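You operate a simulated robot arm through the tools that you are given. There is no shell and no other tool. Be economical: measure what you need, move in short steps, check, and stop when the job is done.

Carry out the task below with a simulated two-armed robot. There is one attempt and no reset: what you move stays moved.

TASK
Latch the cream tank's door and fill it till the level lamp lights.
Fine: shut the door, lock both latches, start the pump, and shut the fill lever at the end.

The check looks at the end state, three seconds after you hand in, the way a careful person would. Anything else that was tipped, shoved, dropped, spilled or broken makes it a failure.

THE ROBOT
Two 6-joint arms with two-finger parallel grippers on one trunk, on a base that drives. Base frame: it is fixed to the floor where the robot stands at the start and does not move with it; the origin is under the middle of the robot, x ahead of it, y to its left, z up. Readings come in mm, degrees, newtons and seconds.
The left shoulder is at the start at [-45, 177, 874], the right one opposite. With the tool pointing down near the work surface each hand reaches from about 320 to 760 mm from the robot's upright axis, wherever it stands, measured 20 degrees to its own side. Places, roughly: cream machine [800, -900, 1200]; cream machine drain lever [500, -200, 900]; cream machine fill lever [700, -100, 900]; cream tank [500, -600, 1000]; cream tank door [300, -200, 1200]; lower door latch [500, 100, 1100]; pump knob [1000, 100, 700]; upper door latch [500, 100, 1300]. Payload 1.57 kg a hand.
The tool frame of a hand sits at the grasp point between the pads (the TCP): z along the fingers, y along the line on which they close. The tips reach 30 mm beyond it. Largest opening 80 mm; finger width 17, thickness 12; the body of the gripper, 40 by 82 mm, starts 80 mm behind the TCP.
Orientation is told as [roll, pitch, yaw] about the base's x, y, z axes, in that order, counted from this pose: with the fingers straight down and closing along the base's y, the tool's x points along the base's -x, its y along +y and its z along -z.

THE INTERFACE
- The arms move only by the tool send_rows. It takes "left_plan", "right_plan" or both (then of equal length, played together; a hand with none holds still); each is a list that holds one entry, the list of rows, each a list of 7 numbers: the shift along the base's x, y, z in mm, then the turn, a rotation vector about the base's x, y, z in degrees, then the finger opening in mm, from 0 to 80. In form: [[[tx, ty, tz, ax, ay, az, claw], ...]]. A call has 1 to 10 rows; each row is the pose to reach, as a shift and turn from the pose commanded when the call began. Rows are played at 5 a second. More than 50 mm and 8.6 degrees between two rows, or a gripper value outside its range, and nothing of the call is played. Where a pose cannot be reached the arm comes as near as it can. A force on the tool above 40 N (or 10 N above the force at the start of the call, whichever is more), or a blocked arm, ends the call early, and 0.2 s more pass. The fingers move at their own pace (about 72 mm/s each) and stop on an object; they squeeze with about 27 N. The grip force told is the motor's: it shows also when the fingers shut on nothing. Time passes only in rows, and 0.2 s behind the last, so rows that repeat a pose let the fingers close. The reply holds the time, the measured pose of the TCP, the force on the tool along the base axes, the opening and the grip force, in the units named above and with some noise, with the torque about the TCP (base axes, N m) and any sound that the robot's microphone picked up.
- Cameras (640 x 400 px; columns grow to the right, rows downward): "scene" is now at [6.7, -57.5, 1593.5]; the picture's right is [-0.75, -0.66, 0.00], its down [-0.52, 0.59, -0.62] and it looks along [0.41, -0.47, -0.78] (base axes); focal length 214 px, centre (320, 200). "left" rides on the left gripper at [72, 7, -122] in its tool frame; the picture's right is [-0.09, 1.00, 0.00], its down [-0.84, -0.08, -0.54] and it looks along [-0.54, -0.05, 0.84] (tool axes); focal length 238 px, centre (320, 200). "right" rides on the right gripper at [72, -7, -122] in its tool frame; the picture's right is [0.09, 1.00, 0.00], its down [-0.84, 0.08, -0.54] and it looks along [-0.54, 0.05, 0.84] (tool axes); focal length 238 px, centre (320, 200).
- capture(camera): a new picture of that camera. It takes no simulated time.
- slide_trunk(by): slides the trunk up (or, below 0, down) by that many mm; the arms and the scene camera ride with it, the base frame stays. It gives what a move gives, with no picture.
- drive_base(legs): drives the robot by 1 to 6 legs, each [ahead, left, turn to the left] in mm, mm and degrees, along the robot's own axes; the way and the turn of a leg run together, so that a leg with both is an arc; at most 1500 mm and 180 degrees a leg. The arms and the cameras ride along, it lands a little off, and it stops where it bumps. It gives what a move gives.
- head_to(pan, tilt): turns the head with the scene camera to pan (to the left, within 143 degrees either way) and tilt (down, from -29 to 69), counted from straight ahead of the robot. It gives what a move gives.
- probe_pixels(camera, pixels): for up to 12 pixels [column, row] of the newest picture of that camera ("zoom" is the newest enlarged one), the place [x, y, z] in the base frame of the surface seen there, good to about 2 mm. It takes no simulated time.
- inspect(camera, box): a new picture of the part [left, top, right, bottom] of that camera's present view, enlarged. It takes no simulated time.
- job_done(): hands the job in; it is judged then, once.

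Keep the steps short. Do not move on a guess: measure, check each grasp and each placing, and mend mistakes. In all there are 80 turns and 70 pictures (those below and enlarged ones count). Leave the grippers open and the arms clear of the work at the hand-in unless told otherwise, and finish with a single line.

The tools are called after "Request:" by a JSON object that holds its "fn" and its "kwargs". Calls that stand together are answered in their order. send_rows: Moves the arms, as the interface text tells. Its arguments: {"type":"object","properties":{"left_plan":{"type":"array"},"right_plan":{"type":"array"}},"required":[]} The other tools are called the same way: slide_trunk (by) slides the trunk up or down; drive_base (legs) drives the base; head_to (pan, tilt) turns the head that bears the scene camera; capture (camera) takes a picture; probe_pixels (camera, pixels) gives the place of the surface under pixels of a picture; inspect (camera, box) takes an enlarged picture of a part of a camera's view; job_done () hands the job in.

At the start:

```text
time: 0.0
left_ee_pos: [318.0, 146.5, 1398.7]
left_tcp_rot: [0.0, 0.0, 0.0]
left_wrist_force: [0.5, 0.7, -0.2]
left_moment: [0.01, -0.01, -0.01]
left_opening: 79.8
left_grasp_force: 0.1
right_ee_pos: [328.4, -118.2, 1399.1]
right_tcp_rot: [0.0, -0.1, 0.0]
right_wrist_force: [-0.3, -0.4, -0.2]
right_moment: [-0.01, 0.0, -0.04]
right_opening: 80.0
right_grasp_force: 0.1
trunk travel left (down, up): [-314.0, 13.0]
robot x, y, heading: [2.7, -1.3, -0.1]
head pan, tilt: [-48.5, 51.5]
```

scene: 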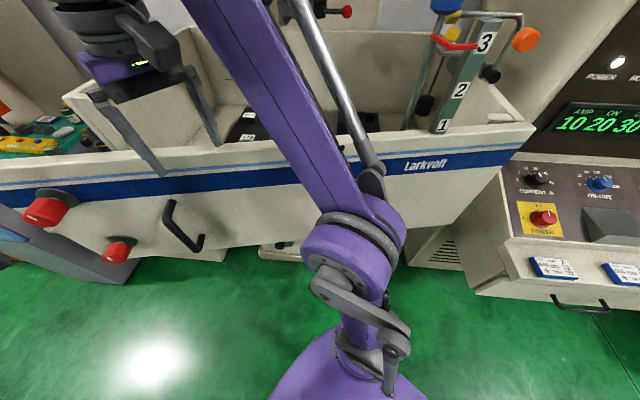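
right: 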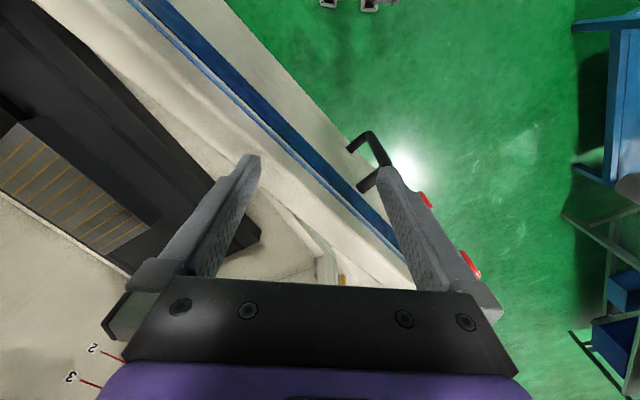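
left: 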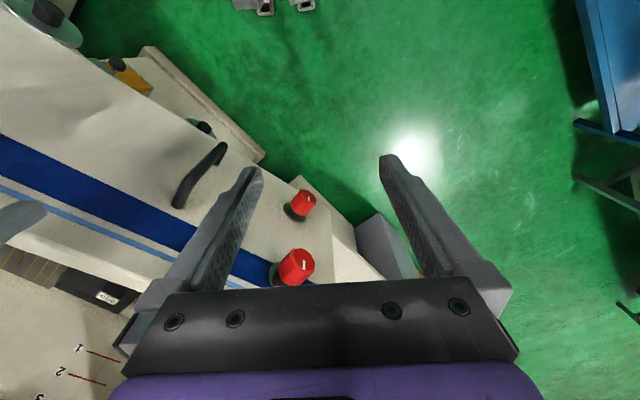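

The arm hides most of the machine in the first picture. I'll turn the head to see the whole machine.

Request:
{"fn": "head_to", "kwargs": {"pan": -20, "tilt": 35}}

Request:
{"fn": "capture", "kwargs": {"camera": "scene"}}

Request:
{"fn": "head_to", "kwargs": {"pan": 30, "tilt": 35}}

Request:
{"fn": "capture", "kwargs": {"camera": "scene"}}

```text
time: 0.9
left_ee_pos: [318.3, 146.8, 1400.9]
left_tcp_rot: [0.0, 0.0, -0.1]
left_wrist_force: [0.3, 0.7, -0.3]
left_moment: [0.02, 0.03, -0.06]
left_opening: 79.7
left_grasp_force: 0.1
right_ee_pos: [330.6, -119.6, 1401.0]
right_tcp_rot: [0.0, 0.0, 0.0]
right_wrist_force: [-0.4, 0.0, -0.1]
right_moment: [-0.01, 0.01, -0.01]
right_opening: 79.6
right_grasp_force: 0.0
trunk travel left (down, up): [-314.0, 13.0]
robot x, y, heading: [1.4, 1.0, 0.2]
head pan, tilt: [-20.0, 35.0]
```

```text
66 pictures are left
```

scene: 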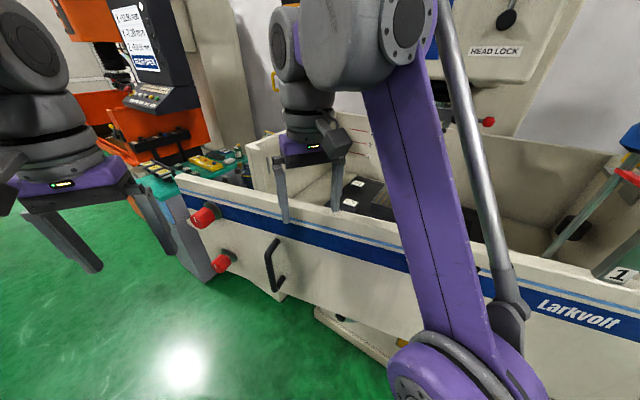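

```text
time: 2.1
left_ee_pos: [317.3, 147.1, 1400.6]
left_tcp_rot: [0.0, 0.0, 0.0]
left_wrist_force: [0.6, -0.8, -0.6]
left_moment: [0.0, -0.01, 0.0]
left_opening: 79.8
left_grasp_force: 0.1
right_ee_pos: [329.7, -118.3, 1399.0]
right_tcp_rot: [0.0, 0.0, 0.1]
right_wrist_force: [0.9, 0.8, -0.2]
right_moment: [-0.01, -0.02, -0.02]
right_opening: 79.8
right_grasp_force: 0.0
trunk travel left (down, up): [-314.0, 13.0]
robot x, y, heading: [0.5, 1.3, -0.0]
head pan, tilt: [30.0, 35.0]
```

```text
65 pictures are left
```

scene: 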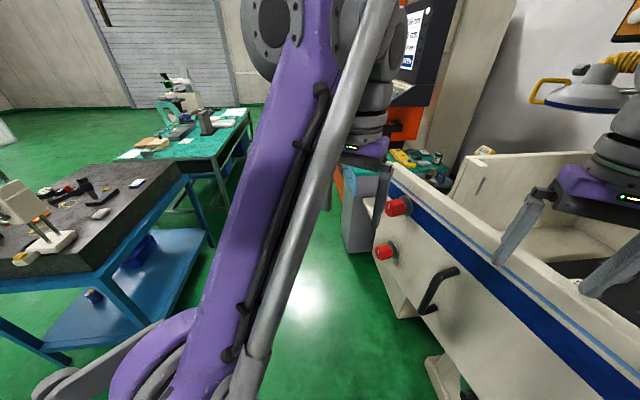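

The machine is a spark-erosion tank. The red knobs on the left end of the front are probably the latches. I'll measure them here, then look to the right.

Request:
{"fn": "probe_pixels", "kwargs": {"camera": "scene", "pixels": [[390, 168], [398, 207], [388, 252], [380, 230], [424, 308], [455, 270], [440, 220], [600, 350], [475, 225], [500, 185], [395, 180], [378, 275]]}}

Request:
{"fn": "inspect", "kwargs": {"camera": "scene", "box": [340, 130, 540, 330]}}

Request:
{"fn": "head_to", "kwargs": {"pan": -75, "tilt": 25}}

Request:
{"fn": "capture", "kwargs": {"camera": "scene"}}

```text
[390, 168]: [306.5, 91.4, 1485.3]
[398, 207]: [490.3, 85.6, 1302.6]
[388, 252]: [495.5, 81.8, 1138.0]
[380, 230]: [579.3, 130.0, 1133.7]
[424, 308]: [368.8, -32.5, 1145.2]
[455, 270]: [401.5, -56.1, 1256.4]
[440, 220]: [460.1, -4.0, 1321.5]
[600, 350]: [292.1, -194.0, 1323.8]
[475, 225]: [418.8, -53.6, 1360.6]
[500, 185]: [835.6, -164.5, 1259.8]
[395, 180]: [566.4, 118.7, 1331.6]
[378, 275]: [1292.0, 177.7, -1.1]
```

```text
2.00 times, centred on (440, 230) of scene
```

zoom: 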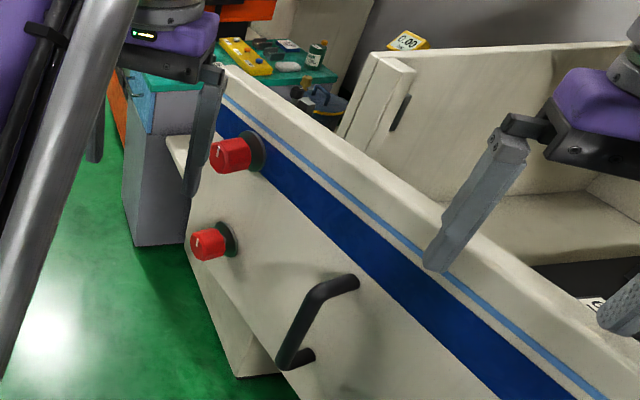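

```text
time: 3.9
left_ee_pos: [318.0, 146.4, 1399.0]
left_tcp_rot: [0.1, -0.1, 0.1]
left_wrist_force: [0.9, 0.2, -0.3]
left_moment: [0.01, -0.02, 0.02]
left_opening: 80.2
left_grasp_force: 0.0
right_ee_pos: [327.6, -118.6, 1399.9]
right_tcp_rot: [0.1, 0.0, 0.1]
right_wrist_force: [-0.8, 0.1, 0.5]
right_moment: [0.01, 0.02, -0.02]
right_opening: 79.7
right_grasp_force: 0.1
trunk travel left (down, up): [-314.0, 13.0]
robot x, y, heading: [4.8, 0.7, 0.2]
head pan, tilt: [-75.0, 25.0]
```

```text
63 pictures are left
```

scene: 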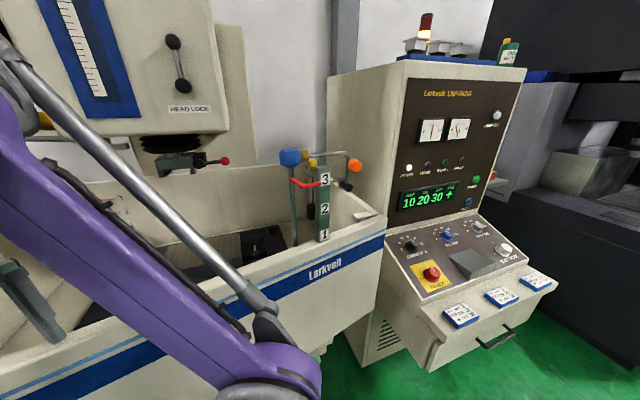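

Now the levers and the panel below the tank. I'll measure several points in this view and in the left hand's picture, which shows knobs below the door.

Request:
{"fn": "probe_pixels", "kwargs": {"camera": "left", "pixels": [[45, 12], [60, 35], [125, 75], [205, 127], [190, 60], [150, 60], [215, 158], [303, 200], [300, 262], [255, 150], [30, 190], [75, 285]]}}

Request:
{"fn": "probe_pixels", "kwargs": {"camera": "scene", "pixels": [[385, 235], [320, 355], [290, 158], [355, 165], [312, 184], [324, 210], [290, 230], [380, 260], [432, 273], [475, 180], [408, 167], [200, 300]]}}

Request:
{"fn": "inspect", "kwargs": {"camera": "left", "box": [0, 0, 340, 212]}}

Request:
{"fn": "inspect", "kwargs": {"camera": "scene", "box": [380, 60, 560, 340]}}

```text
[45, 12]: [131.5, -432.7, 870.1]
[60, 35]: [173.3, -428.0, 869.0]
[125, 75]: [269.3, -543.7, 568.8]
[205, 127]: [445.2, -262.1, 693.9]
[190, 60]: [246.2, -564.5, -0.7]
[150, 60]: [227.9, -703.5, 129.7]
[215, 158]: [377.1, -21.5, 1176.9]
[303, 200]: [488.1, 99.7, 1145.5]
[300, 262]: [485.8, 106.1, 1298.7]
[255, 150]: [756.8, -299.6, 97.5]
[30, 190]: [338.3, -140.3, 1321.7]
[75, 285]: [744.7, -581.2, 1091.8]
```

```text
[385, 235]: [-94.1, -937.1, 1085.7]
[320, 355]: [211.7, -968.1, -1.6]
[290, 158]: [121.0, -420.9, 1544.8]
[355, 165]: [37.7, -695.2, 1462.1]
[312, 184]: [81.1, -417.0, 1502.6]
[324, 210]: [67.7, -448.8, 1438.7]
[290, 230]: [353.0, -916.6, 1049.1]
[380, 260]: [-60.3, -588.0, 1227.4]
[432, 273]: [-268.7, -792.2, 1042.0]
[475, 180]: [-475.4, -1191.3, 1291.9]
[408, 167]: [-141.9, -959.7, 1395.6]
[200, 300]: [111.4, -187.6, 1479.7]
```

```text
1.88 times, centred on (170, 106) of left
```

zoom: 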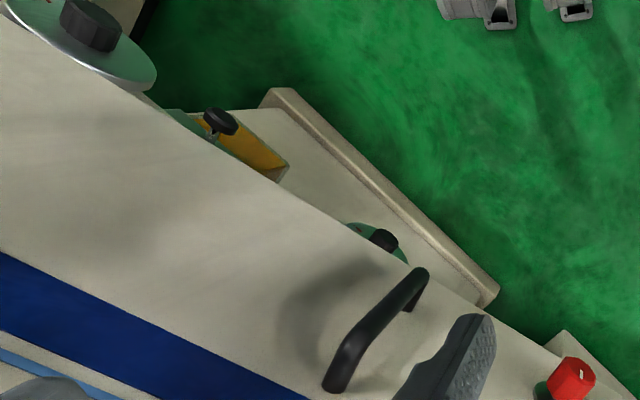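

```text
1.43 times, centred on (470, 200) of scene
```

zoom: 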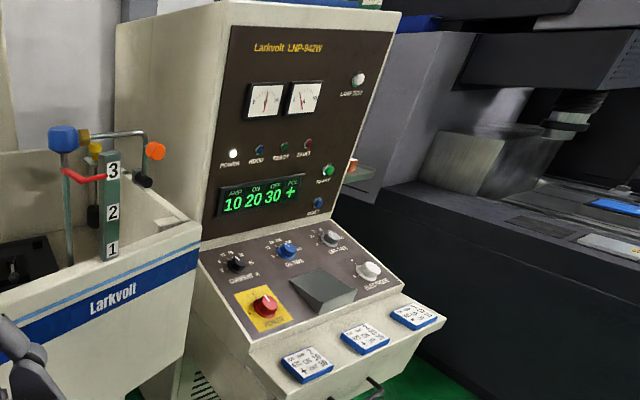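

The door's front lies along the direction (0.66, 0.75), so the machine's normal is about -41° from my heading. I want to back off and face it squarely, so I'll check the space behind and to my left first.

Request:
{"fn": "head_to", "kwargs": {"pan": 95, "tilt": 40}}

Request:
{"fn": "capture", "kwargs": {"camera": "scene"}}

Request:
{"fn": "probe_pixels", "kwargs": {"camera": "scene", "pixels": [[320, 390], [200, 350], [450, 350], [320, 250], [150, 250], [500, 300], [420, 280], [560, 200], [600, 300], [100, 300], [320, 150], [250, 300]]}}

```text
time: 6.5
left_ee_pos: [317.7, 146.7, 1399.5]
left_tcp_rot: [0.1, 0.0, -0.1]
left_wrist_force: [0.0, 0.1, 0.0]
left_moment: [0.0, -0.01, 0.01]
left_opening: 80.0
left_grasp_force: 0.0
right_ee_pos: [328.4, -119.0, 1400.1]
right_tcp_rot: [0.0, -0.1, 0.0]
right_wrist_force: [0.4, 1.0, -0.4]
right_moment: [-0.01, -0.01, -0.01]
right_opening: 80.0
right_grasp_force: 0.1
trunk travel left (down, up): [-314.0, 13.0]
robot x, y, heading: [-1.0, -2.1, -0.1]
head pan, tilt: [95.0, 40.0]
```

```text
60 pictures are left
```

scene: 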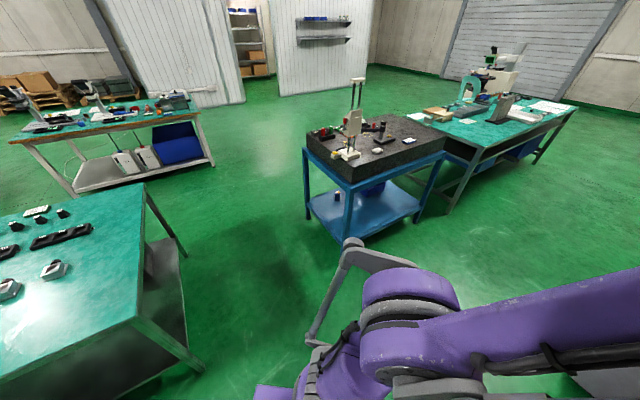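

```text
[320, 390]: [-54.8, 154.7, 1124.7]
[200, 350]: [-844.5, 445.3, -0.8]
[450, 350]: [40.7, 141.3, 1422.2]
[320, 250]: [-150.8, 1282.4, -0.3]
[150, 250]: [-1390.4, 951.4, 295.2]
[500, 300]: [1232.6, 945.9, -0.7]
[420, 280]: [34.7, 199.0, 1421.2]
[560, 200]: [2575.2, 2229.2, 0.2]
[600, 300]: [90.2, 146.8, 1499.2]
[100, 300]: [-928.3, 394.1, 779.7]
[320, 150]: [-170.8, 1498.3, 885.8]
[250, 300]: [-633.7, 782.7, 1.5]
```

There is free floor to the left, and the table corner is at about (-800, 400). I'll back away from the machine first with no turn, then turn to face it.

Request:
{"fn": "drive_base", "kwargs": {"legs": [[-172, 258, 0], [0, 0, -41.5]]}}

Request:
{"fn": "head_to", "kwargs": {"pan": 0, "tilt": 45}}

Request:
{"fn": "capture", "kwargs": {"camera": "scene"}}

Request:
{"fn": "capture", "kwargs": {"camera": "left"}}

Request:
{"fn": "capture", "kwargs": {"camera": "right"}}

```text
time: 11.3
left_ee_pos: [163.8, 155.4, 1399.4]
left_tcp_rot: [0.0, 0.0, -42.0]
left_wrist_force: [-0.6, -0.4, -0.6]
left_moment: [0.0, 0.0, 0.04]
left_opening: 79.9
left_grasp_force: 0.0
right_ee_pos: [-5.8, -49.5, 1398.8]
right_tcp_rot: [0.0, 0.0, -42.0]
right_wrist_force: [-0.2, -0.9, 0.1]
right_moment: [0.01, 0.0, -0.02]
right_opening: 79.9
right_grasp_force: 0.1
trunk travel left (down, up): [-314.0, 13.0]
robot x, y, heading: [-169.5, 258.7, -42.0]
head pan, tilt: [95.0, 40.0]
```

```text
time: 13.0
left_ee_pos: [163.7, 154.4, 1399.6]
left_tcp_rot: [0.0, 0.0, -42.0]
left_wrist_force: [0.7, -0.4, 0.5]
left_moment: [-0.02, 0.0, 0.0]
left_opening: 80.1
left_grasp_force: 0.1
right_ee_pos: [-5.6, -49.4, 1398.6]
right_tcp_rot: [0.0, 0.0, -41.9]
right_wrist_force: [0.2, 1.1, -0.5]
right_moment: [0.03, -0.05, 0.06]
right_opening: 79.8
right_grasp_force: 0.1
trunk travel left (down, up): [-314.0, 13.0]
robot x, y, heading: [-171.0, 260.2, -42.0]
head pan, tilt: [0.0, 45.0]
```

```text
59 pictures are left
```

scene: 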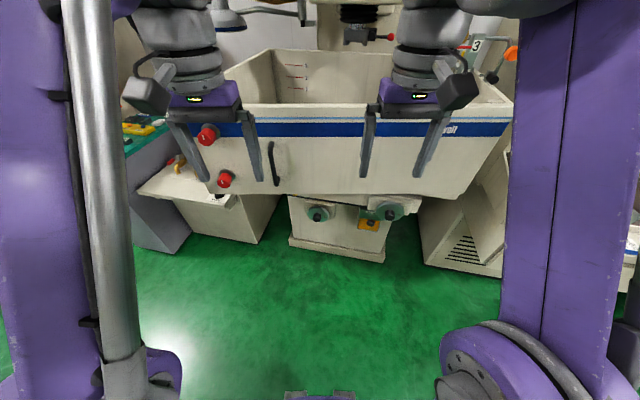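

```text
58 pictures are left
```

left: 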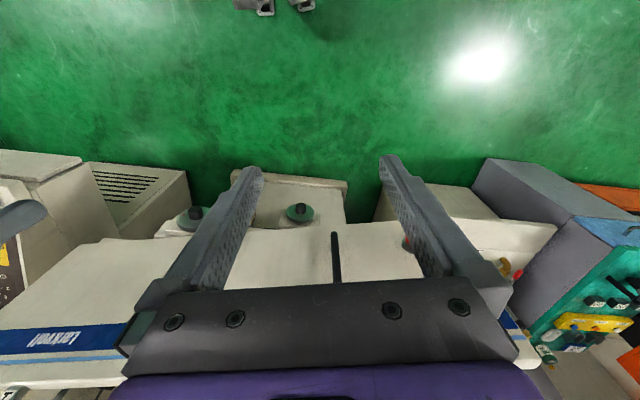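

```text
57 pictures are left
```

right: 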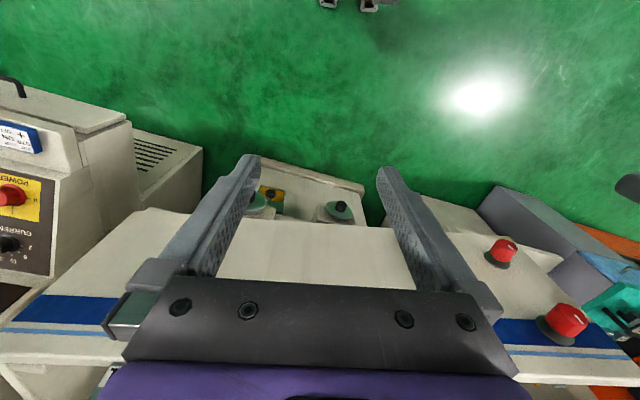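

Good view now. I'll enlarge the pedestal (290–420, 190–260) and the left box (130–250, 90–220).

Request:
{"fn": "inspect", "kwargs": {"camera": "scene", "box": [280, 180, 430, 270]}}

Request:
{"fn": "probe_pixels", "kwargs": {"camera": "zoom", "pixels": [[160, 110], [165, 140], [130, 140], [395, 190], [380, 180], [440, 120], [420, 110], [490, 110], [240, 250], [390, 140], [100, 200], [520, 80]]}}

Request:
{"fn": "inspect", "kwargs": {"camera": "scene", "box": [120, 90, 300, 220]}}

Request:
{"fn": "probe_pixels", "kwargs": {"camera": "zoom", "pixels": [[308, 162], [365, 320], [190, 270], [215, 260], [330, 380], [380, 380], [540, 200], [540, 320], [400, 60], [350, 120], [200, 285], [320, 140]]}}

```text
4.27 times, centred on (355, 225) of scene
```

zoom: 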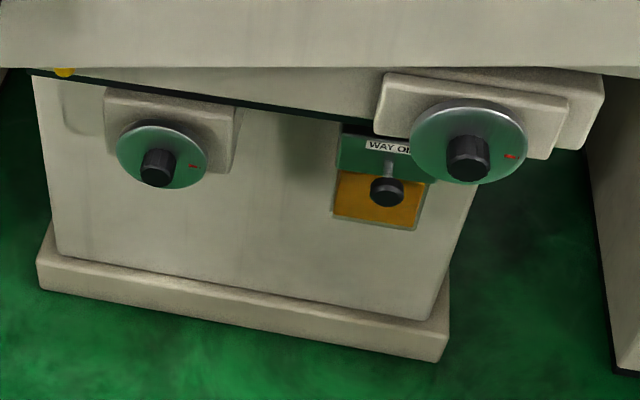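

```text
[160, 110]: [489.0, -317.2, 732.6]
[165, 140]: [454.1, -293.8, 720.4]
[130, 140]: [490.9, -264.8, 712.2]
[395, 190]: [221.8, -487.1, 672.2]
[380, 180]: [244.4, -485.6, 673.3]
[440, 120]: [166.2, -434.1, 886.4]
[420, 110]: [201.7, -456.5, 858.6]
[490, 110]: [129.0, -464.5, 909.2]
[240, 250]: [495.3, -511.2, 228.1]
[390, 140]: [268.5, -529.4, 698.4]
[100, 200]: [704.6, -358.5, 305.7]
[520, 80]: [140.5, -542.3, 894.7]
```

```text
3.08 times, centred on (210, 155) of scene
```

zoom: 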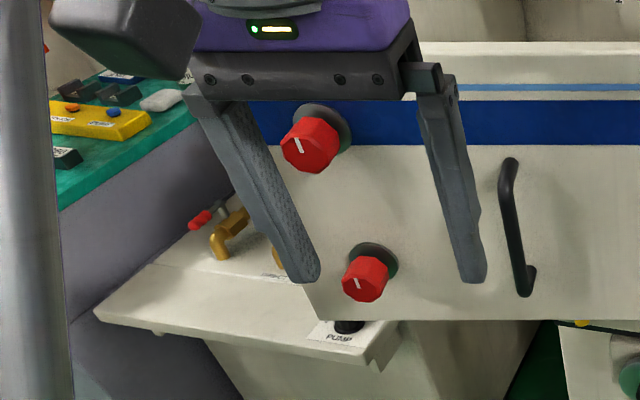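

```text
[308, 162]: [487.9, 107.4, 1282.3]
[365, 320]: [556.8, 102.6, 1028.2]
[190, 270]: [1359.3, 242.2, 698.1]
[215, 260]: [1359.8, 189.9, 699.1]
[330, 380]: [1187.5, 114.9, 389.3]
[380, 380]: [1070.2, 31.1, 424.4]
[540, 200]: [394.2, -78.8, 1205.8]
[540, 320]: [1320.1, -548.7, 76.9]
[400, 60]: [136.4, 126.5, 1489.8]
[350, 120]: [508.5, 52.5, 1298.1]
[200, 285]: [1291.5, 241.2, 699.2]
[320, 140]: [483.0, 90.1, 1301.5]
```

I can see a pump unit with a "PUMP" label behind the tank's left end, with brass taps beside it. I'll drive 350 mm left to see the door's left edge, the latches and the pump unit.

Request:
{"fn": "drive_base", "kwargs": {"legs": [[0, 350, 0]]}}

Request:
{"fn": "head_to", "kwargs": {"pan": -2, "tilt": 30}}

Request:
{"fn": "capture", "kwargs": {"camera": "scene"}}

Request:
{"fn": "capture", "kwargs": {"camera": "right"}}

```text
time: 16.7
left_ee_pos: [398.9, 416.6, 1400.2]
left_tcp_rot: [-0.1, 0.0, -42.1]
left_wrist_force: [0.4, 0.0, -0.7]
left_moment: [-0.01, 0.0, 0.02]
left_opening: 79.9
left_grasp_force: 0.1
right_ee_pos: [230.3, 212.0, 1399.9]
right_tcp_rot: [0.0, 0.0, -42.1]
right_wrist_force: [0.1, 0.7, -0.2]
right_moment: [0.04, -0.02, 0.01]
right_opening: 80.0
right_grasp_force: 0.1
trunk travel left (down, up): [-314.0, 13.0]
robot x, y, heading: [67.3, 520.0, -42.4]
head pan, tilt: [0.0, 45.0]
```

```text
time: 17.5
left_ee_pos: [400.6, 416.6, 1399.5]
left_tcp_rot: [0.0, 0.0, -42.2]
left_wrist_force: [-0.1, -0.7, 0.5]
left_moment: [-0.01, 0.01, 0.05]
left_opening: 80.2
left_grasp_force: 0.0
right_ee_pos: [229.9, 211.7, 1400.8]
right_tcp_rot: [0.0, 0.0, -42.1]
right_wrist_force: [-0.5, -0.7, -0.1]
right_moment: [-0.01, 0.0, 0.01]
right_opening: 79.7
right_grasp_force: 0.0
trunk travel left (down, up): [-314.0, 13.0]
robot x, y, heading: [63.6, 520.3, -42.1]
head pan, tilt: [-2.0, 30.0]
```

```text
54 pictures are left
```

scene: 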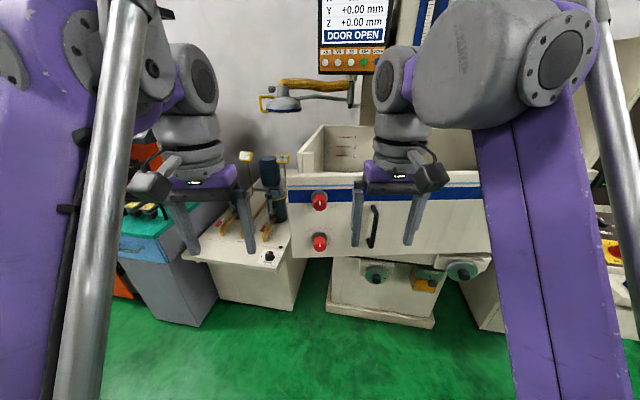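

```text
53 pictures are left
```

right: 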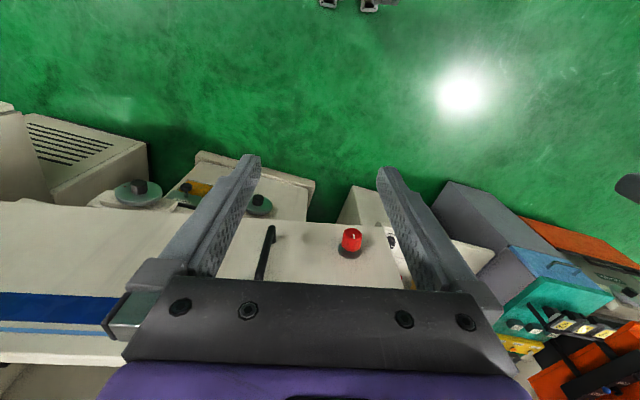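

The machine's screen reads "DOOR OPEN", which will tell me when the door counts as shut. I'll zoom on the screen, the pump unit and the door edge.

Request:
{"fn": "inspect", "kwargs": {"camera": "scene", "box": [310, 0, 400, 75]}}

Request:
{"fn": "inspect", "kwargs": {"camera": "scene", "box": [180, 140, 350, 280]}}

Request:
{"fn": "probe_pixels", "kwargs": {"camera": "zoom", "pixels": [[310, 415], [337, 432], [300, 60], [245, 60], [330, 320], [240, 280], [310, 350], [425, 200], [540, 230], [520, 110], [440, 300], [330, 440]]}}

```text
5.33 times, centred on (355, 38) of scene
```

zoom: 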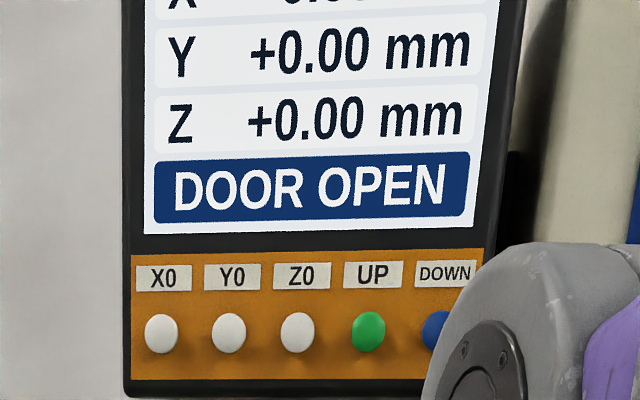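

```text
2.86 times, centred on (265, 210) of scene
```

zoom: 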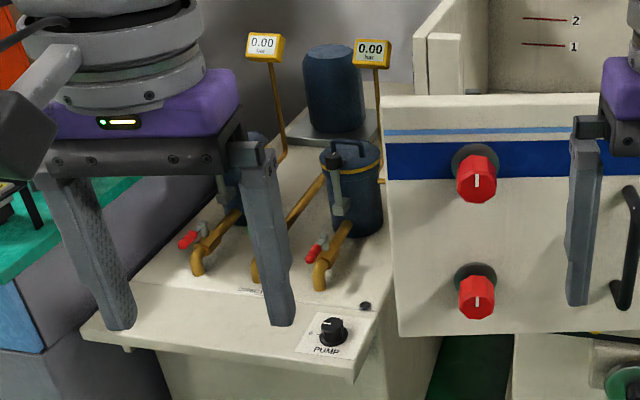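

```text
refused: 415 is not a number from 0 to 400
```

The levers are still not visible. A yellow spot appeared under the tank edge. I'll measure the unit, then lower the trunk to look under the tank.

Request:
{"fn": "probe_pixels", "kwargs": {"camera": "zoom", "pixels": [[333, 330], [330, 352], [365, 307], [320, 245], [190, 238], [477, 180], [478, 298], [390, 220], [450, 70], [500, 330], [525, 60], [410, 330]]}}

Request:
{"fn": "slide_trunk", "kwargs": {"by": -300}}

Request:
{"fn": "head_to", "kwargs": {"pan": -10, "tilt": 25}}

Request:
{"fn": "capture", "kwargs": {"camera": "scene"}}

```text
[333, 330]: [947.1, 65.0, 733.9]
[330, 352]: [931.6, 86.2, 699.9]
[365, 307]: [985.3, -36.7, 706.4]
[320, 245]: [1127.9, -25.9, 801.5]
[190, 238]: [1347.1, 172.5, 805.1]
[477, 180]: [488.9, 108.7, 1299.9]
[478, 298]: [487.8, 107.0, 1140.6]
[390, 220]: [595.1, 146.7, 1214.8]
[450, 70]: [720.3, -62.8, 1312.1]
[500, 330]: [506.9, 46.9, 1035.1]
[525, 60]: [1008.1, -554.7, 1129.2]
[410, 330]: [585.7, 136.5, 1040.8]
```

```text
time: 20.5
left_ee_pos: [419.3, 399.2, 1040.8]
left_tcp_rot: [0.1, 8.1, -42.1]
left_wrist_force: [0.5, 0.1, 0.5]
left_moment: [0.01, -0.01, 0.02]
left_opening: 80.0
left_grasp_force: 0.1
right_ee_pos: [247.6, 195.3, 1037.2]
right_tcp_rot: [0.1, 7.9, -42.1]
right_wrist_force: [0.1, -0.4, 0.5]
right_moment: [0.01, 0.0, -0.03]
right_opening: 80.1
right_grasp_force: 0.0
trunk travel left (down, up): [-14.0, 313.0]
robot x, y, heading: [62.6, 521.9, -42.2]
head pan, tilt: [-2.0, 30.0]
```

```text
time: 21.1
left_ee_pos: [418.5, 398.6, 1039.3]
left_tcp_rot: [0.0, 8.1, -42.1]
left_wrist_force: [0.1, 0.6, 0.5]
left_moment: [-0.03, -0.01, 0.01]
left_opening: 79.8
left_grasp_force: 0.1
right_ee_pos: [249.5, 194.7, 1036.7]
right_tcp_rot: [0.0, 8.1, -42.2]
right_wrist_force: [-0.3, 0.7, 0.2]
right_moment: [0.03, -0.02, -0.02]
right_opening: 79.9
right_grasp_force: 0.0
trunk travel left (down, up): [-14.0, 313.0]
robot x, y, heading: [65.9, 521.8, -41.9]
head pan, tilt: [-10.0, 25.0]
```

```text
50 pictures are left
```

scene: 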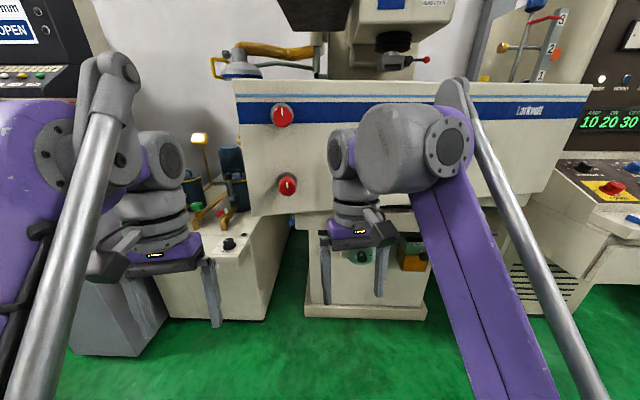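

The door's free end stands about 230 mm off the tank post, with the hinge on the right near (-70, -610). The fill and drain levers are still hidden. I'll pitch the right hand up to about level so its camera can look under the tank.

Request:
{"fn": "send_rows", "kwargs": {"right_plan": [[[0, 0, -20, -5.3, -5.9, 0, 80], [0, 0, -40, -10.7, -11.9, 0, 80], [0, 0, -60, -16, -17.8, 0, 80], [0, 0, -80, -21.4, -23.8, 0, 80], [0, 0, -100, -26.8, -29.7, 0, 80], [0, 0, -120, -32.1, -35.7, 0, 80], [0, 0, -120, -37.5, -41.6, 0, 80], [0, 0, -120, -42.8, -47.6, 0, 80], [0, 0, -120, -48.2, -53.5, 0, 80]]]}}

Request:
{"fn": "capture", "kwargs": {"camera": "right"}}

```text
time: 23.1
left_ee_pos: [418.8, 398.8, 1039.5]
left_tcp_rot: [0.0, 8.1, -42.1]
left_wrist_force: [-0.7, 0.9, 0.1]
left_moment: [0.01, 0.0, 0.01]
left_opening: 80.0
left_grasp_force: 0.1
right_ee_pos: [249.3, 196.9, 917.2]
right_tcp_rot: [0.3, -64.1, -42.2]
right_wrist_force: [-0.4, -0.7, 0.0]
right_moment: [0.0, 0.0, -0.03]
right_opening: 79.9
right_grasp_force: 0.1
trunk travel left (down, up): [-14.0, 313.0]
robot x, y, heading: [65.5, 521.4, -42.2]
head pan, tilt: [-10.0, 25.0]
```

```text
49 pictures are left
```

right: 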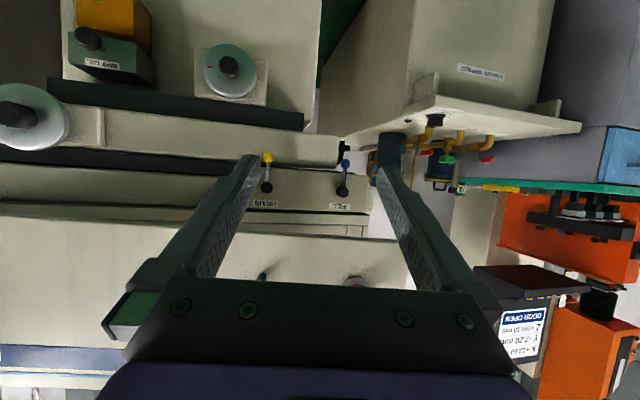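

Found them: the DRAIN lever (yellow ball, 267,158) and the FILL lever (blue ball, 345,163) under the tank. The picture is upside down. I'll zoom in and measure.

Request:
{"fn": "inspect", "kwargs": {"camera": "right", "box": [230, 120, 400, 230]}}

Request:
{"fn": "probe_pixels", "kwargs": {"camera": "zoom", "pixels": [[140, 138], [140, 165], [140, 200], [137, 250], [434, 165], [432, 195], [426, 225], [420, 262], [422, 310], [200, 300], [300, 240], [430, 95]]}}

```text
3.64 times, centred on (315, 175) of right
```

zoom: 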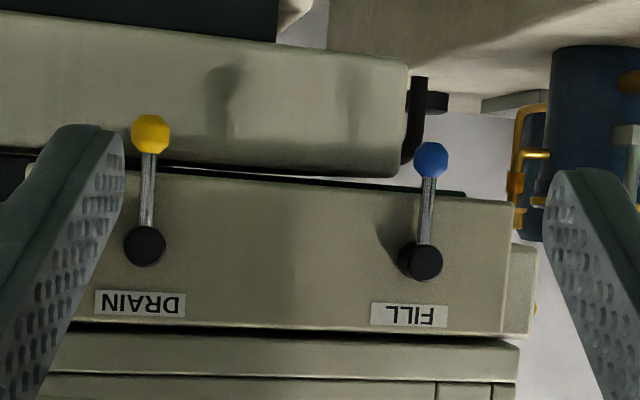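

```text
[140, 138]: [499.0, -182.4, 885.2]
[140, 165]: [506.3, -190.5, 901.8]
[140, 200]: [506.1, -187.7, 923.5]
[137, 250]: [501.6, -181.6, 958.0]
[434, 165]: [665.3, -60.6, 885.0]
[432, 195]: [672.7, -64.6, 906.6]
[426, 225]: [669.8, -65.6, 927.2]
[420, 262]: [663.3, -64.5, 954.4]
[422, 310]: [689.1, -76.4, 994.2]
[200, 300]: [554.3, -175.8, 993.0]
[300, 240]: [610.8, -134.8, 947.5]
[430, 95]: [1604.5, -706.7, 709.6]
```

Both levers hang down from pivots at z≈956: FILL ball at [665, -61, 885], DRAIN ball at [499, -182, 885]. The lever panel gives the machine's direction as about 36°, so I should face it at heading -54°. I'll raise the trunk here, where it is clear, then drive.

Request:
{"fn": "slide_trunk", "kwargs": {"by": 260}}

Request:
{"fn": "drive_base", "kwargs": {"legs": [[201, 204, 0], [0, 0, -12]]}}

Request:
{"fn": "head_to", "kwargs": {"pan": -5, "tilt": 35}}

Request:
{"fn": "capture", "kwargs": {"camera": "scene"}}

```text
time: 25.8
left_ee_pos: [418.5, 399.6, 1300.0]
left_tcp_rot: [0.1, 8.2, -42.1]
left_wrist_force: [0.8, 1.4, 0.0]
left_moment: [0.02, 0.0, 0.02]
left_opening: 80.3
left_grasp_force: 0.1
right_ee_pos: [247.3, 195.1, 1176.3]
right_tcp_rot: [0.2, -64.0, -42.0]
right_wrist_force: [-0.7, 0.2, -0.3]
right_moment: [0.03, -0.01, -0.04]
right_opening: 79.9
right_grasp_force: 0.0
trunk travel left (down, up): [-274.0, 53.0]
robot x, y, heading: [66.2, 520.3, -42.0]
head pan, tilt: [-10.0, 25.0]
```

```text
time: 29.0
left_ee_pos: [672.5, 343.6, 1300.0]
left_tcp_rot: [-0.1, 8.0, -54.2]
left_wrist_force: [-0.5, 0.7, 0.3]
left_moment: [-0.02, -0.02, 0.02]
left_opening: 79.8
left_grasp_force: 0.0
right_ee_pos: [462.6, 179.3, 1175.8]
right_tcp_rot: [0.2, -64.1, -54.2]
right_wrist_force: [0.7, 0.2, 0.5]
right_moment: [-0.03, 0.0, -0.01]
right_opening: 80.1
right_grasp_force: 0.0
trunk travel left (down, up): [-274.0, 53.0]
robot x, y, heading: [352.5, 538.7, -54.2]
head pan, tilt: [-10.0, 25.0]
```

```text
time: 29.7
left_ee_pos: [672.2, 343.6, 1299.9]
left_tcp_rot: [0.1, 8.1, -54.1]
left_wrist_force: [-0.1, -0.6, 0.3]
left_moment: [-0.02, 0.02, 0.0]
left_opening: 80.0
left_grasp_force: 0.0
right_ee_pos: [463.5, 179.6, 1177.8]
right_tcp_rot: [0.1, -64.0, -54.2]
right_wrist_force: [0.4, 0.6, -0.2]
right_moment: [-0.01, -0.05, -0.05]
right_opening: 80.2
right_grasp_force: 0.1
trunk travel left (down, up): [-274.0, 53.0]
robot x, y, heading: [354.5, 540.6, -54.2]
head pan, tilt: [-5.0, 35.0]
```

```text
47 pictures are left
```

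scene: 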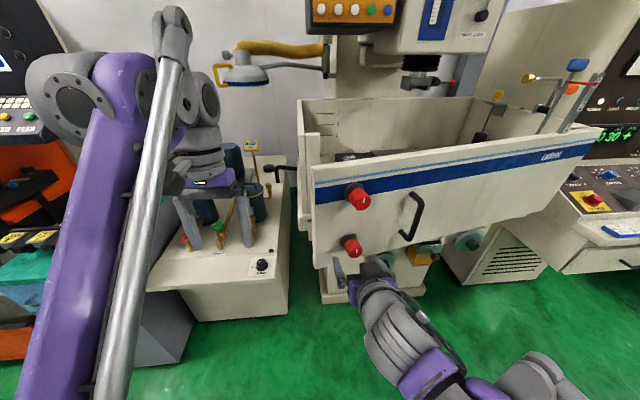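

This view is clear. The door is ajar with a bare patch between the two red knobs at z≈1220. I'll close the right fingers, level them, and bring the tips up to the door left of the knobs.

Request:
{"fn": "send_rows", "kwargs": {"right_plan": [[[3, 2, 20, -5.3, -3.8, 0, 0], [6, 4, 43, -10.5, -7.6, 0, 0], [12, 9, 43, -15.8, -11.4, 0, 0], [26, -11, 43, -21.1, -15.2, 0, 0], [41, -32, 43, -21.1, -15.2, 0, 0]]]}}

Request:
{"fn": "inspect", "kwargs": {"camera": "scene", "box": [280, 120, 460, 300]}}

```text
time: 30.9
left_ee_pos: [672.7, 342.2, 1299.7]
left_tcp_rot: [0.0, 8.1, -54.1]
left_wrist_force: [0.2, 0.5, -0.7]
left_moment: [0.02, 0.02, 0.02]
left_opening: 80.1
left_grasp_force: 0.0
right_ee_pos: [503.6, 147.3, 1220.2]
right_tcp_rot: [-52.7, -90.0, -1.4]
right_wrist_force: [0.0, 0.1, -1.2]
right_moment: [-0.01, 0.0, 0.04]
right_opening: 0.1
right_grasp_force: 21.2
trunk travel left (down, up): [-274.0, 53.0]
robot x, y, heading: [352.6, 533.5, -54.0]
head pan, tilt: [-5.0, 35.0]
```

```text
2.22 times, centred on (370, 210) of scene
```

zoom: 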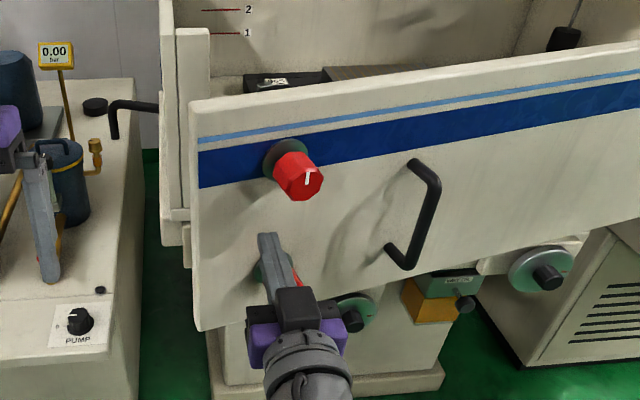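

The fingers are level and between the knobs. Pushing the door slowly, about 110 mm in this call.

Request:
{"fn": "send_rows", "kwargs": {"right_plan": [[[7.4, -8.2, 0, 0, 0, 0, 0], [14.8, -16.4, 0, 0, 0, 0, 0], [22.2, -24.6, 0, 0, 0, 0, 0], [29.6, -32.8, 0, 0, 0, 0, 0], [37, -41, 0, 0, 0, 0, 0], [44.4, -49.2, 0, 0, 0, 0, 0], [51.8, -57.4, 0, 0, 0, 0, 0], [59.2, -65.6, 0, 0, 0, 0, 0], [66.6, -73.8, 0, 0, 0, 0, 0], [74, -82, 0, 0, 0, 0, 0]]]}}

Request:
{"fn": "capture", "kwargs": {"camera": "scene"}}

```text
time: 33.1
left_ee_pos: [672.8, 342.9, 1299.7]
left_tcp_rot: [0.0, 8.2, -54.2]
left_wrist_force: [0.2, 0.1, 0.9]
left_moment: [-0.01, 0.0, 0.0]
left_opening: 79.9
left_grasp_force: 0.1
right_ee_pos: [578.7, 65.0, 1218.2]
right_tcp_rot: [-46.3, -90.0, -7.9]
right_wrist_force: [0.0, -0.4, 0.0]
right_moment: [-0.03, -0.02, -0.02]
right_opening: 0.0
right_grasp_force: 21.0
trunk travel left (down, up): [-274.0, 53.0]
robot x, y, heading: [352.3, 534.7, -54.3]
head pan, tilt: [-5.0, 35.0]
```

```text
45 pictures are left
```

scene: 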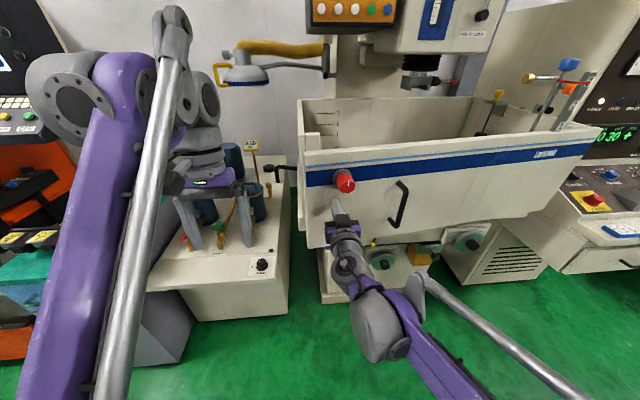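

Door is moving freely with no measurable force. Continuing another 100 mm.

Request:
{"fn": "send_rows", "kwargs": {"right_plan": [[[7.4, -8.2, 0, 0, 0, 0, 0], [14.8, -16.4, 0, 0, 0, 0, 0], [22.2, -24.6, 0, 0, 0, 0, 0], [29.6, -32.8, 0, 0, 0, 0, 0], [37, -41, 0, 0, 0, 0, 0], [44.4, -49.2, 0, 0, 0, 0, 0], [50, -56, 0, 0, 0, 0, 0], [55, -63, 0, 0, 0, 0, 0], [60, -70, 0, 0, 0, 0, 0], [65, -77, 0, 0, 0, 0, 0]]]}}

Request:
{"fn": "capture", "kwargs": {"camera": "scene"}}

```text
time: 35.3
left_ee_pos: [672.5, 343.1, 1300.1]
left_tcp_rot: [0.0, 8.1, -54.1]
left_wrist_force: [0.4, 0.0, 0.9]
left_moment: [0.0, 0.02, -0.01]
left_opening: 80.1
left_grasp_force: 0.0
right_ee_pos: [642.6, -10.6, 1220.8]
right_tcp_rot: [-40.1, -90.0, -13.9]
right_wrist_force: [0.2, -0.4, 0.1]
right_moment: [0.01, -0.01, 0.02]
right_opening: 0.0
right_grasp_force: 21.2
trunk travel left (down, up): [-274.0, 53.0]
robot x, y, heading: [349.9, 535.1, -54.3]
head pan, tilt: [-5.0, 35.0]
```

```text
44 pictures are left
```

scene: 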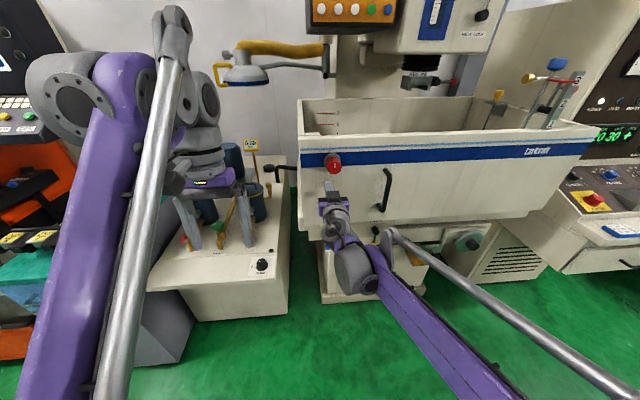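

Nearly shut. I'll continue in smaller steps until I feel contact.

Request:
{"fn": "send_rows", "kwargs": {"right_plan": [[[3.5, -4.6, 0, 0, 0, 0, 0], [7, -9.2, 0, 0, 0, 0, 0], [10.5, -13.8, 0, 0, 0, 0, 0], [14, -18.4, 0, 0, 0, 0, 0], [17.5, -23, 0, 0, 0, 0, 0], [21, -27.6, 0, 0, 0, 0, 0], [24.5, -32.2, 0, 0, 0, 0, 0], [28, -36.8, 0, 0, 0, 0, 0], [31.5, -41.4, 0, 0, 0, 0, 0], [35, -46, 0, 0, 0, 0, 0]]]}}

Request:
{"fn": "inspect", "kwargs": {"camera": "scene", "box": [290, 0, 440, 270]}}

```text
time: 36.7
left_ee_pos: [669.2, 347.3, 1300.8]
left_tcp_rot: [0.0, 7.9, -54.2]
left_wrist_force: [-0.8, -0.2, -0.1]
left_moment: [0.0, 0.01, 0.03]
left_opening: 80.1
left_grasp_force: 0.0
right_ee_pos: [659.5, -31.8, 1219.8]
right_tcp_rot: [87.5, -90.0, -141.4]
right_wrist_force: [-14.9, 16.7, -3.7]
right_moment: [0.05, 0.1, -0.13]
right_opening: 0.0
right_grasp_force: 21.6
trunk travel left (down, up): [-274.0, 53.0]
robot x, y, heading: [351.1, 537.0, -54.3]
head pan, tilt: [-5.0, 35.0]
stopped in row 6 (right hand): the force on the tool passed its limit at 49 N (the readings are from after the stop); the commanded pose is now the measured one
```

```text
1.48 times, centred on (365, 135) of scene
```

zoom: 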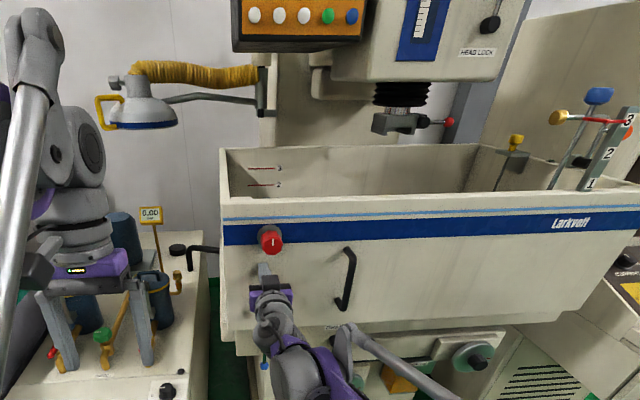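

The door hit its stop (49 N). I'll back off, then read the screen.

Request:
{"fn": "send_rows", "kwargs": {"right_plan": [[[-12, 16, 0, 0, 0, 0, 0], [-24, 33, 0, 0, 0, 0, 0], [-47, 65, 0, 0, 0, 0, 0], [-60, 83, 0, 0, 0, 0, 0]]]}}

Request:
{"fn": "head_to", "kwargs": {"pan": -5, "tilt": 20}}

Request:
{"fn": "capture", "kwargs": {"camera": "scene"}}

Request:
{"fn": "inspect", "kwargs": {"camera": "scene", "box": [280, 160, 440, 280]}}

```text
time: 37.7
left_ee_pos: [671.4, 344.4, 1299.5]
left_tcp_rot: [0.0, 8.2, -54.2]
left_wrist_force: [0.3, 0.5, 0.5]
left_moment: [-0.01, -0.02, -0.02]
left_opening: 80.1
left_grasp_force: 0.1
right_ee_pos: [602.9, 49.3, 1218.8]
right_tcp_rot: [25.9, -89.9, -79.7]
right_wrist_force: [-0.7, 0.3, 0.2]
right_moment: [0.05, 0.0, 0.03]
right_opening: 0.0
right_grasp_force: 21.3
trunk travel left (down, up): [-274.0, 53.0]
robot x, y, heading: [352.4, 532.6, -54.4]
head pan, tilt: [-5.0, 35.0]
```

```text
time: 38.5
left_ee_pos: [671.9, 344.2, 1299.8]
left_tcp_rot: [0.1, 8.0, -54.2]
left_wrist_force: [-0.4, 1.1, 0.7]
left_moment: [0.02, -0.01, 0.0]
left_opening: 80.1
left_grasp_force: 0.0
right_ee_pos: [602.4, 48.3, 1217.9]
right_tcp_rot: [25.5, -89.9, -79.4]
right_wrist_force: [0.3, 0.5, 0.9]
right_moment: [-0.02, 0.02, -0.01]
right_opening: 0.1
right_grasp_force: 21.2
trunk travel left (down, up): [-274.0, 53.0]
robot x, y, heading: [353.2, 541.1, -54.2]
head pan, tilt: [-5.0, 20.0]
```

```text
42 pictures are left
```

scene: 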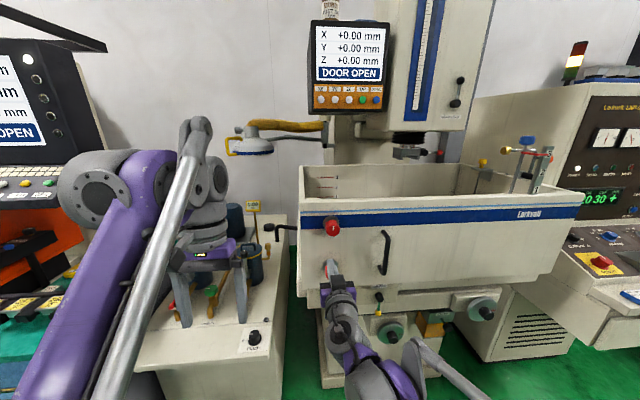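

```text
3.33 times, centred on (360, 220) of scene
```

zoom: 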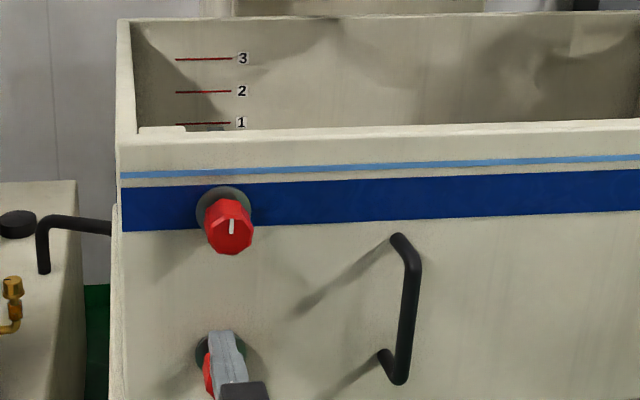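

The door stays shut. The screen still reads OPEN, presumably until it's latched. Now measuring the upper knob and the door face.

Request:
{"fn": "probe_pixels", "kwargs": {"camera": "zoom", "pixels": [[230, 235], [215, 225], [245, 235], [230, 250], [228, 208], [245, 200], [160, 260], [280, 260], [500, 250], [150, 350], [207, 375], [300, 360]]}}

Request:
{"fn": "capture", "kwargs": {"camera": "right"}}

```text
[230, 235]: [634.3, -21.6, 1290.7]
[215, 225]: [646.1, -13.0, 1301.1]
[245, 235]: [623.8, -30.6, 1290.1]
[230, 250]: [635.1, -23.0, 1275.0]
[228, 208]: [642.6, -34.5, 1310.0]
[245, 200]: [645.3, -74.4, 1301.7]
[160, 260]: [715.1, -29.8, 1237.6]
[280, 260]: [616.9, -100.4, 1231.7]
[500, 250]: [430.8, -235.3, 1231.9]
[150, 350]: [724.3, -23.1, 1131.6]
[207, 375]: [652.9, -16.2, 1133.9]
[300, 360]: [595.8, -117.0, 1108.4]
```

```text
40 pictures are left
```

right: 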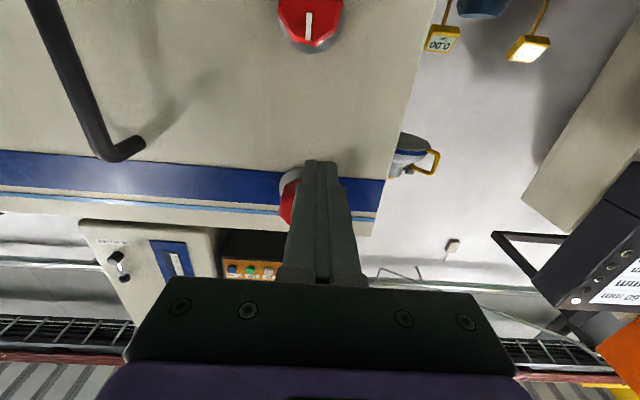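

The upper knob's face centre is about (634, -21, 1296), about 44 mm wide and standing 50 mm off the door. I'll open the right hand and line up in front of it, then check with the hand camera.

Request:
{"fn": "send_rows", "kwargs": {"right_plan": [[[-6, -4, 38, 0, 0, 0, 80], [-12, -9, 77, 0, 0, 0, 80], [-12, -9, 77, 0, 0, 0, 80]]]}}

Request:
{"fn": "capture", "kwargs": {"camera": "right"}}

Request:
{"fn": "probe_pixels", "kwargs": {"camera": "right", "pixels": [[320, 190], [310, 180], [330, 180], [320, 150], [300, 150], [340, 150], [320, 120], [320, 210], [290, 190], [350, 190]]}}

```text
time: 39.3
left_ee_pos: [671.3, 343.4, 1300.3]
left_tcp_rot: [0.1, 8.1, -54.2]
left_wrist_force: [-0.1, 0.1, -0.3]
left_moment: [-0.02, -0.03, -0.03]
left_opening: 80.0
left_grasp_force: 0.1
right_ee_pos: [590.9, 39.6, 1296.8]
right_tcp_rot: [23.9, -89.8, -77.7]
right_wrist_force: [0.2, -1.0, 0.3]
right_moment: [0.0, 0.02, 0.03]
right_opening: 79.9
right_grasp_force: 0.1
trunk travel left (down, up): [-274.0, 53.0]
robot x, y, heading: [348.1, 535.8, -54.2]
head pan, tilt: [-5.0, 20.0]
```

```text
39 pictures are left
```

right: 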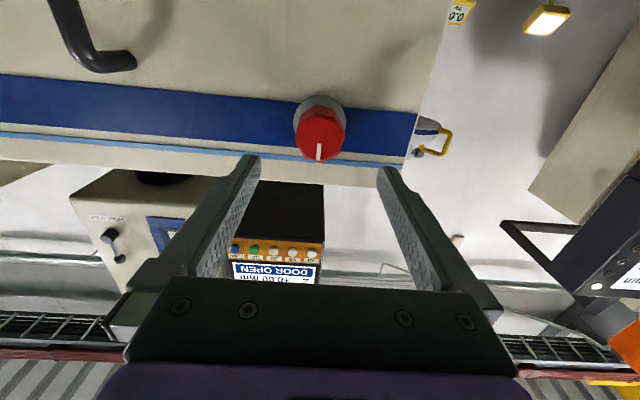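

```text
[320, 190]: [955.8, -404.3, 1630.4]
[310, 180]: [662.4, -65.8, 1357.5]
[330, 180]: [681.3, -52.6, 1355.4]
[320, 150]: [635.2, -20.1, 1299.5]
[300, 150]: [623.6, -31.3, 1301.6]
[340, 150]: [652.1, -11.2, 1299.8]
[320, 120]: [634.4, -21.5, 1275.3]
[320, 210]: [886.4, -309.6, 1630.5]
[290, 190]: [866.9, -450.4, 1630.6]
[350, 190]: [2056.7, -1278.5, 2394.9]
```

The knob is centred between the fingers. Its centre is z≈1289 and the pointer points up. I'll advance 84 mm and close.

Request:
{"fn": "send_rows", "kwargs": {"right_plan": [[[12, -17, -8, 0, 0, 0, 80], [25, -34, -8, 0, 0, 0, 80], [37, -51, -8, 0, 0, 0, 80], [49.4, -68.5, -8, 0, 0, 0, 80], [49.4, -68.5, -8, 0, 0, 0, 30], [49.4, -68.5, -8, 0, 0, 0, 30], [49.4, -68.5, -8, 0, 0, 0, 30]]]}}

Request:
{"fn": "capture", "kwargs": {"camera": "right"}}

```text
time: 40.9
left_ee_pos: [671.7, 342.8, 1299.5]
left_tcp_rot: [0.0, 8.2, -54.3]
left_wrist_force: [0.1, 0.6, -0.7]
left_moment: [0.0, -0.04, 0.03]
left_opening: 80.1
left_grasp_force: 0.1
right_ee_pos: [640.3, -29.7, 1287.3]
right_tcp_rot: [23.3, -89.8, -77.2]
right_wrist_force: [1.8, 1.4, 0.4]
right_moment: [0.17, 0.19, -0.51]
right_opening: 41.9
right_grasp_force: 43.1
trunk travel left (down, up): [-274.0, 53.0]
robot x, y, heading: [349.9, 534.9, -54.1]
head pan, tilt: [-5.0, 20.0]
```

```text
38 pictures are left
```

right: 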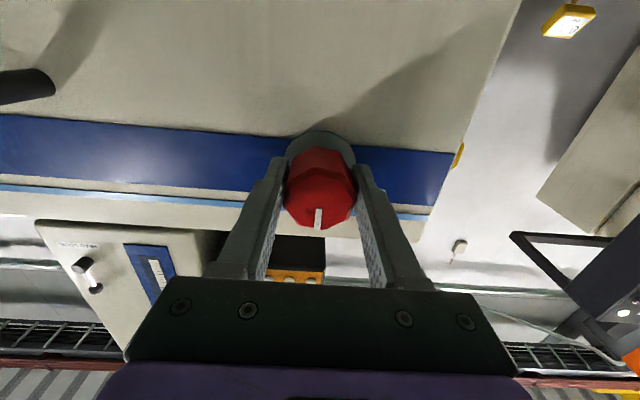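

Firm grip at 41.9 mm. I'll try a clockwise turn first, 24°, and read the torque.

Request:
{"fn": "send_rows", "kwargs": {"right_plan": [[[0, 0, 0, 4.7, -6.5, 0, 30], [0, 0, 0, 9.4, -13, 0, 30], [0, 0, 0, 14, -19.5, 0, 30]]]}}

Request:
{"fn": "capture", "kwargs": {"camera": "right"}}

```text
time: 41.7
left_ee_pos: [672.5, 344.8, 1299.3]
left_tcp_rot: [-0.1, 8.2, -54.2]
left_wrist_force: [0.6, 1.0, -0.1]
left_moment: [0.02, 0.01, -0.01]
left_opening: 80.1
left_grasp_force: 0.0
right_ee_pos: [641.1, -28.4, 1287.2]
right_tcp_rot: [90.1, -65.9, -143.9]
right_wrist_force: [4.7, 4.3, 2.1]
right_moment: [0.0, 0.37, -0.54]
right_opening: 41.4
right_grasp_force: 44.8
trunk travel left (down, up): [-274.0, 53.0]
robot x, y, heading: [351.9, 535.8, -54.0]
head pan, tilt: [-5.0, 20.0]
```

```text
37 pictures are left
```

right: 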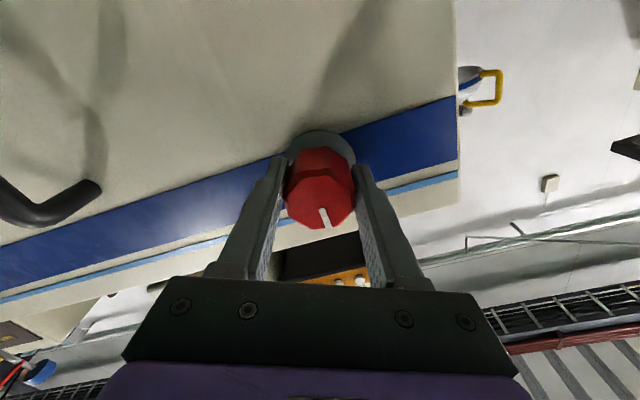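

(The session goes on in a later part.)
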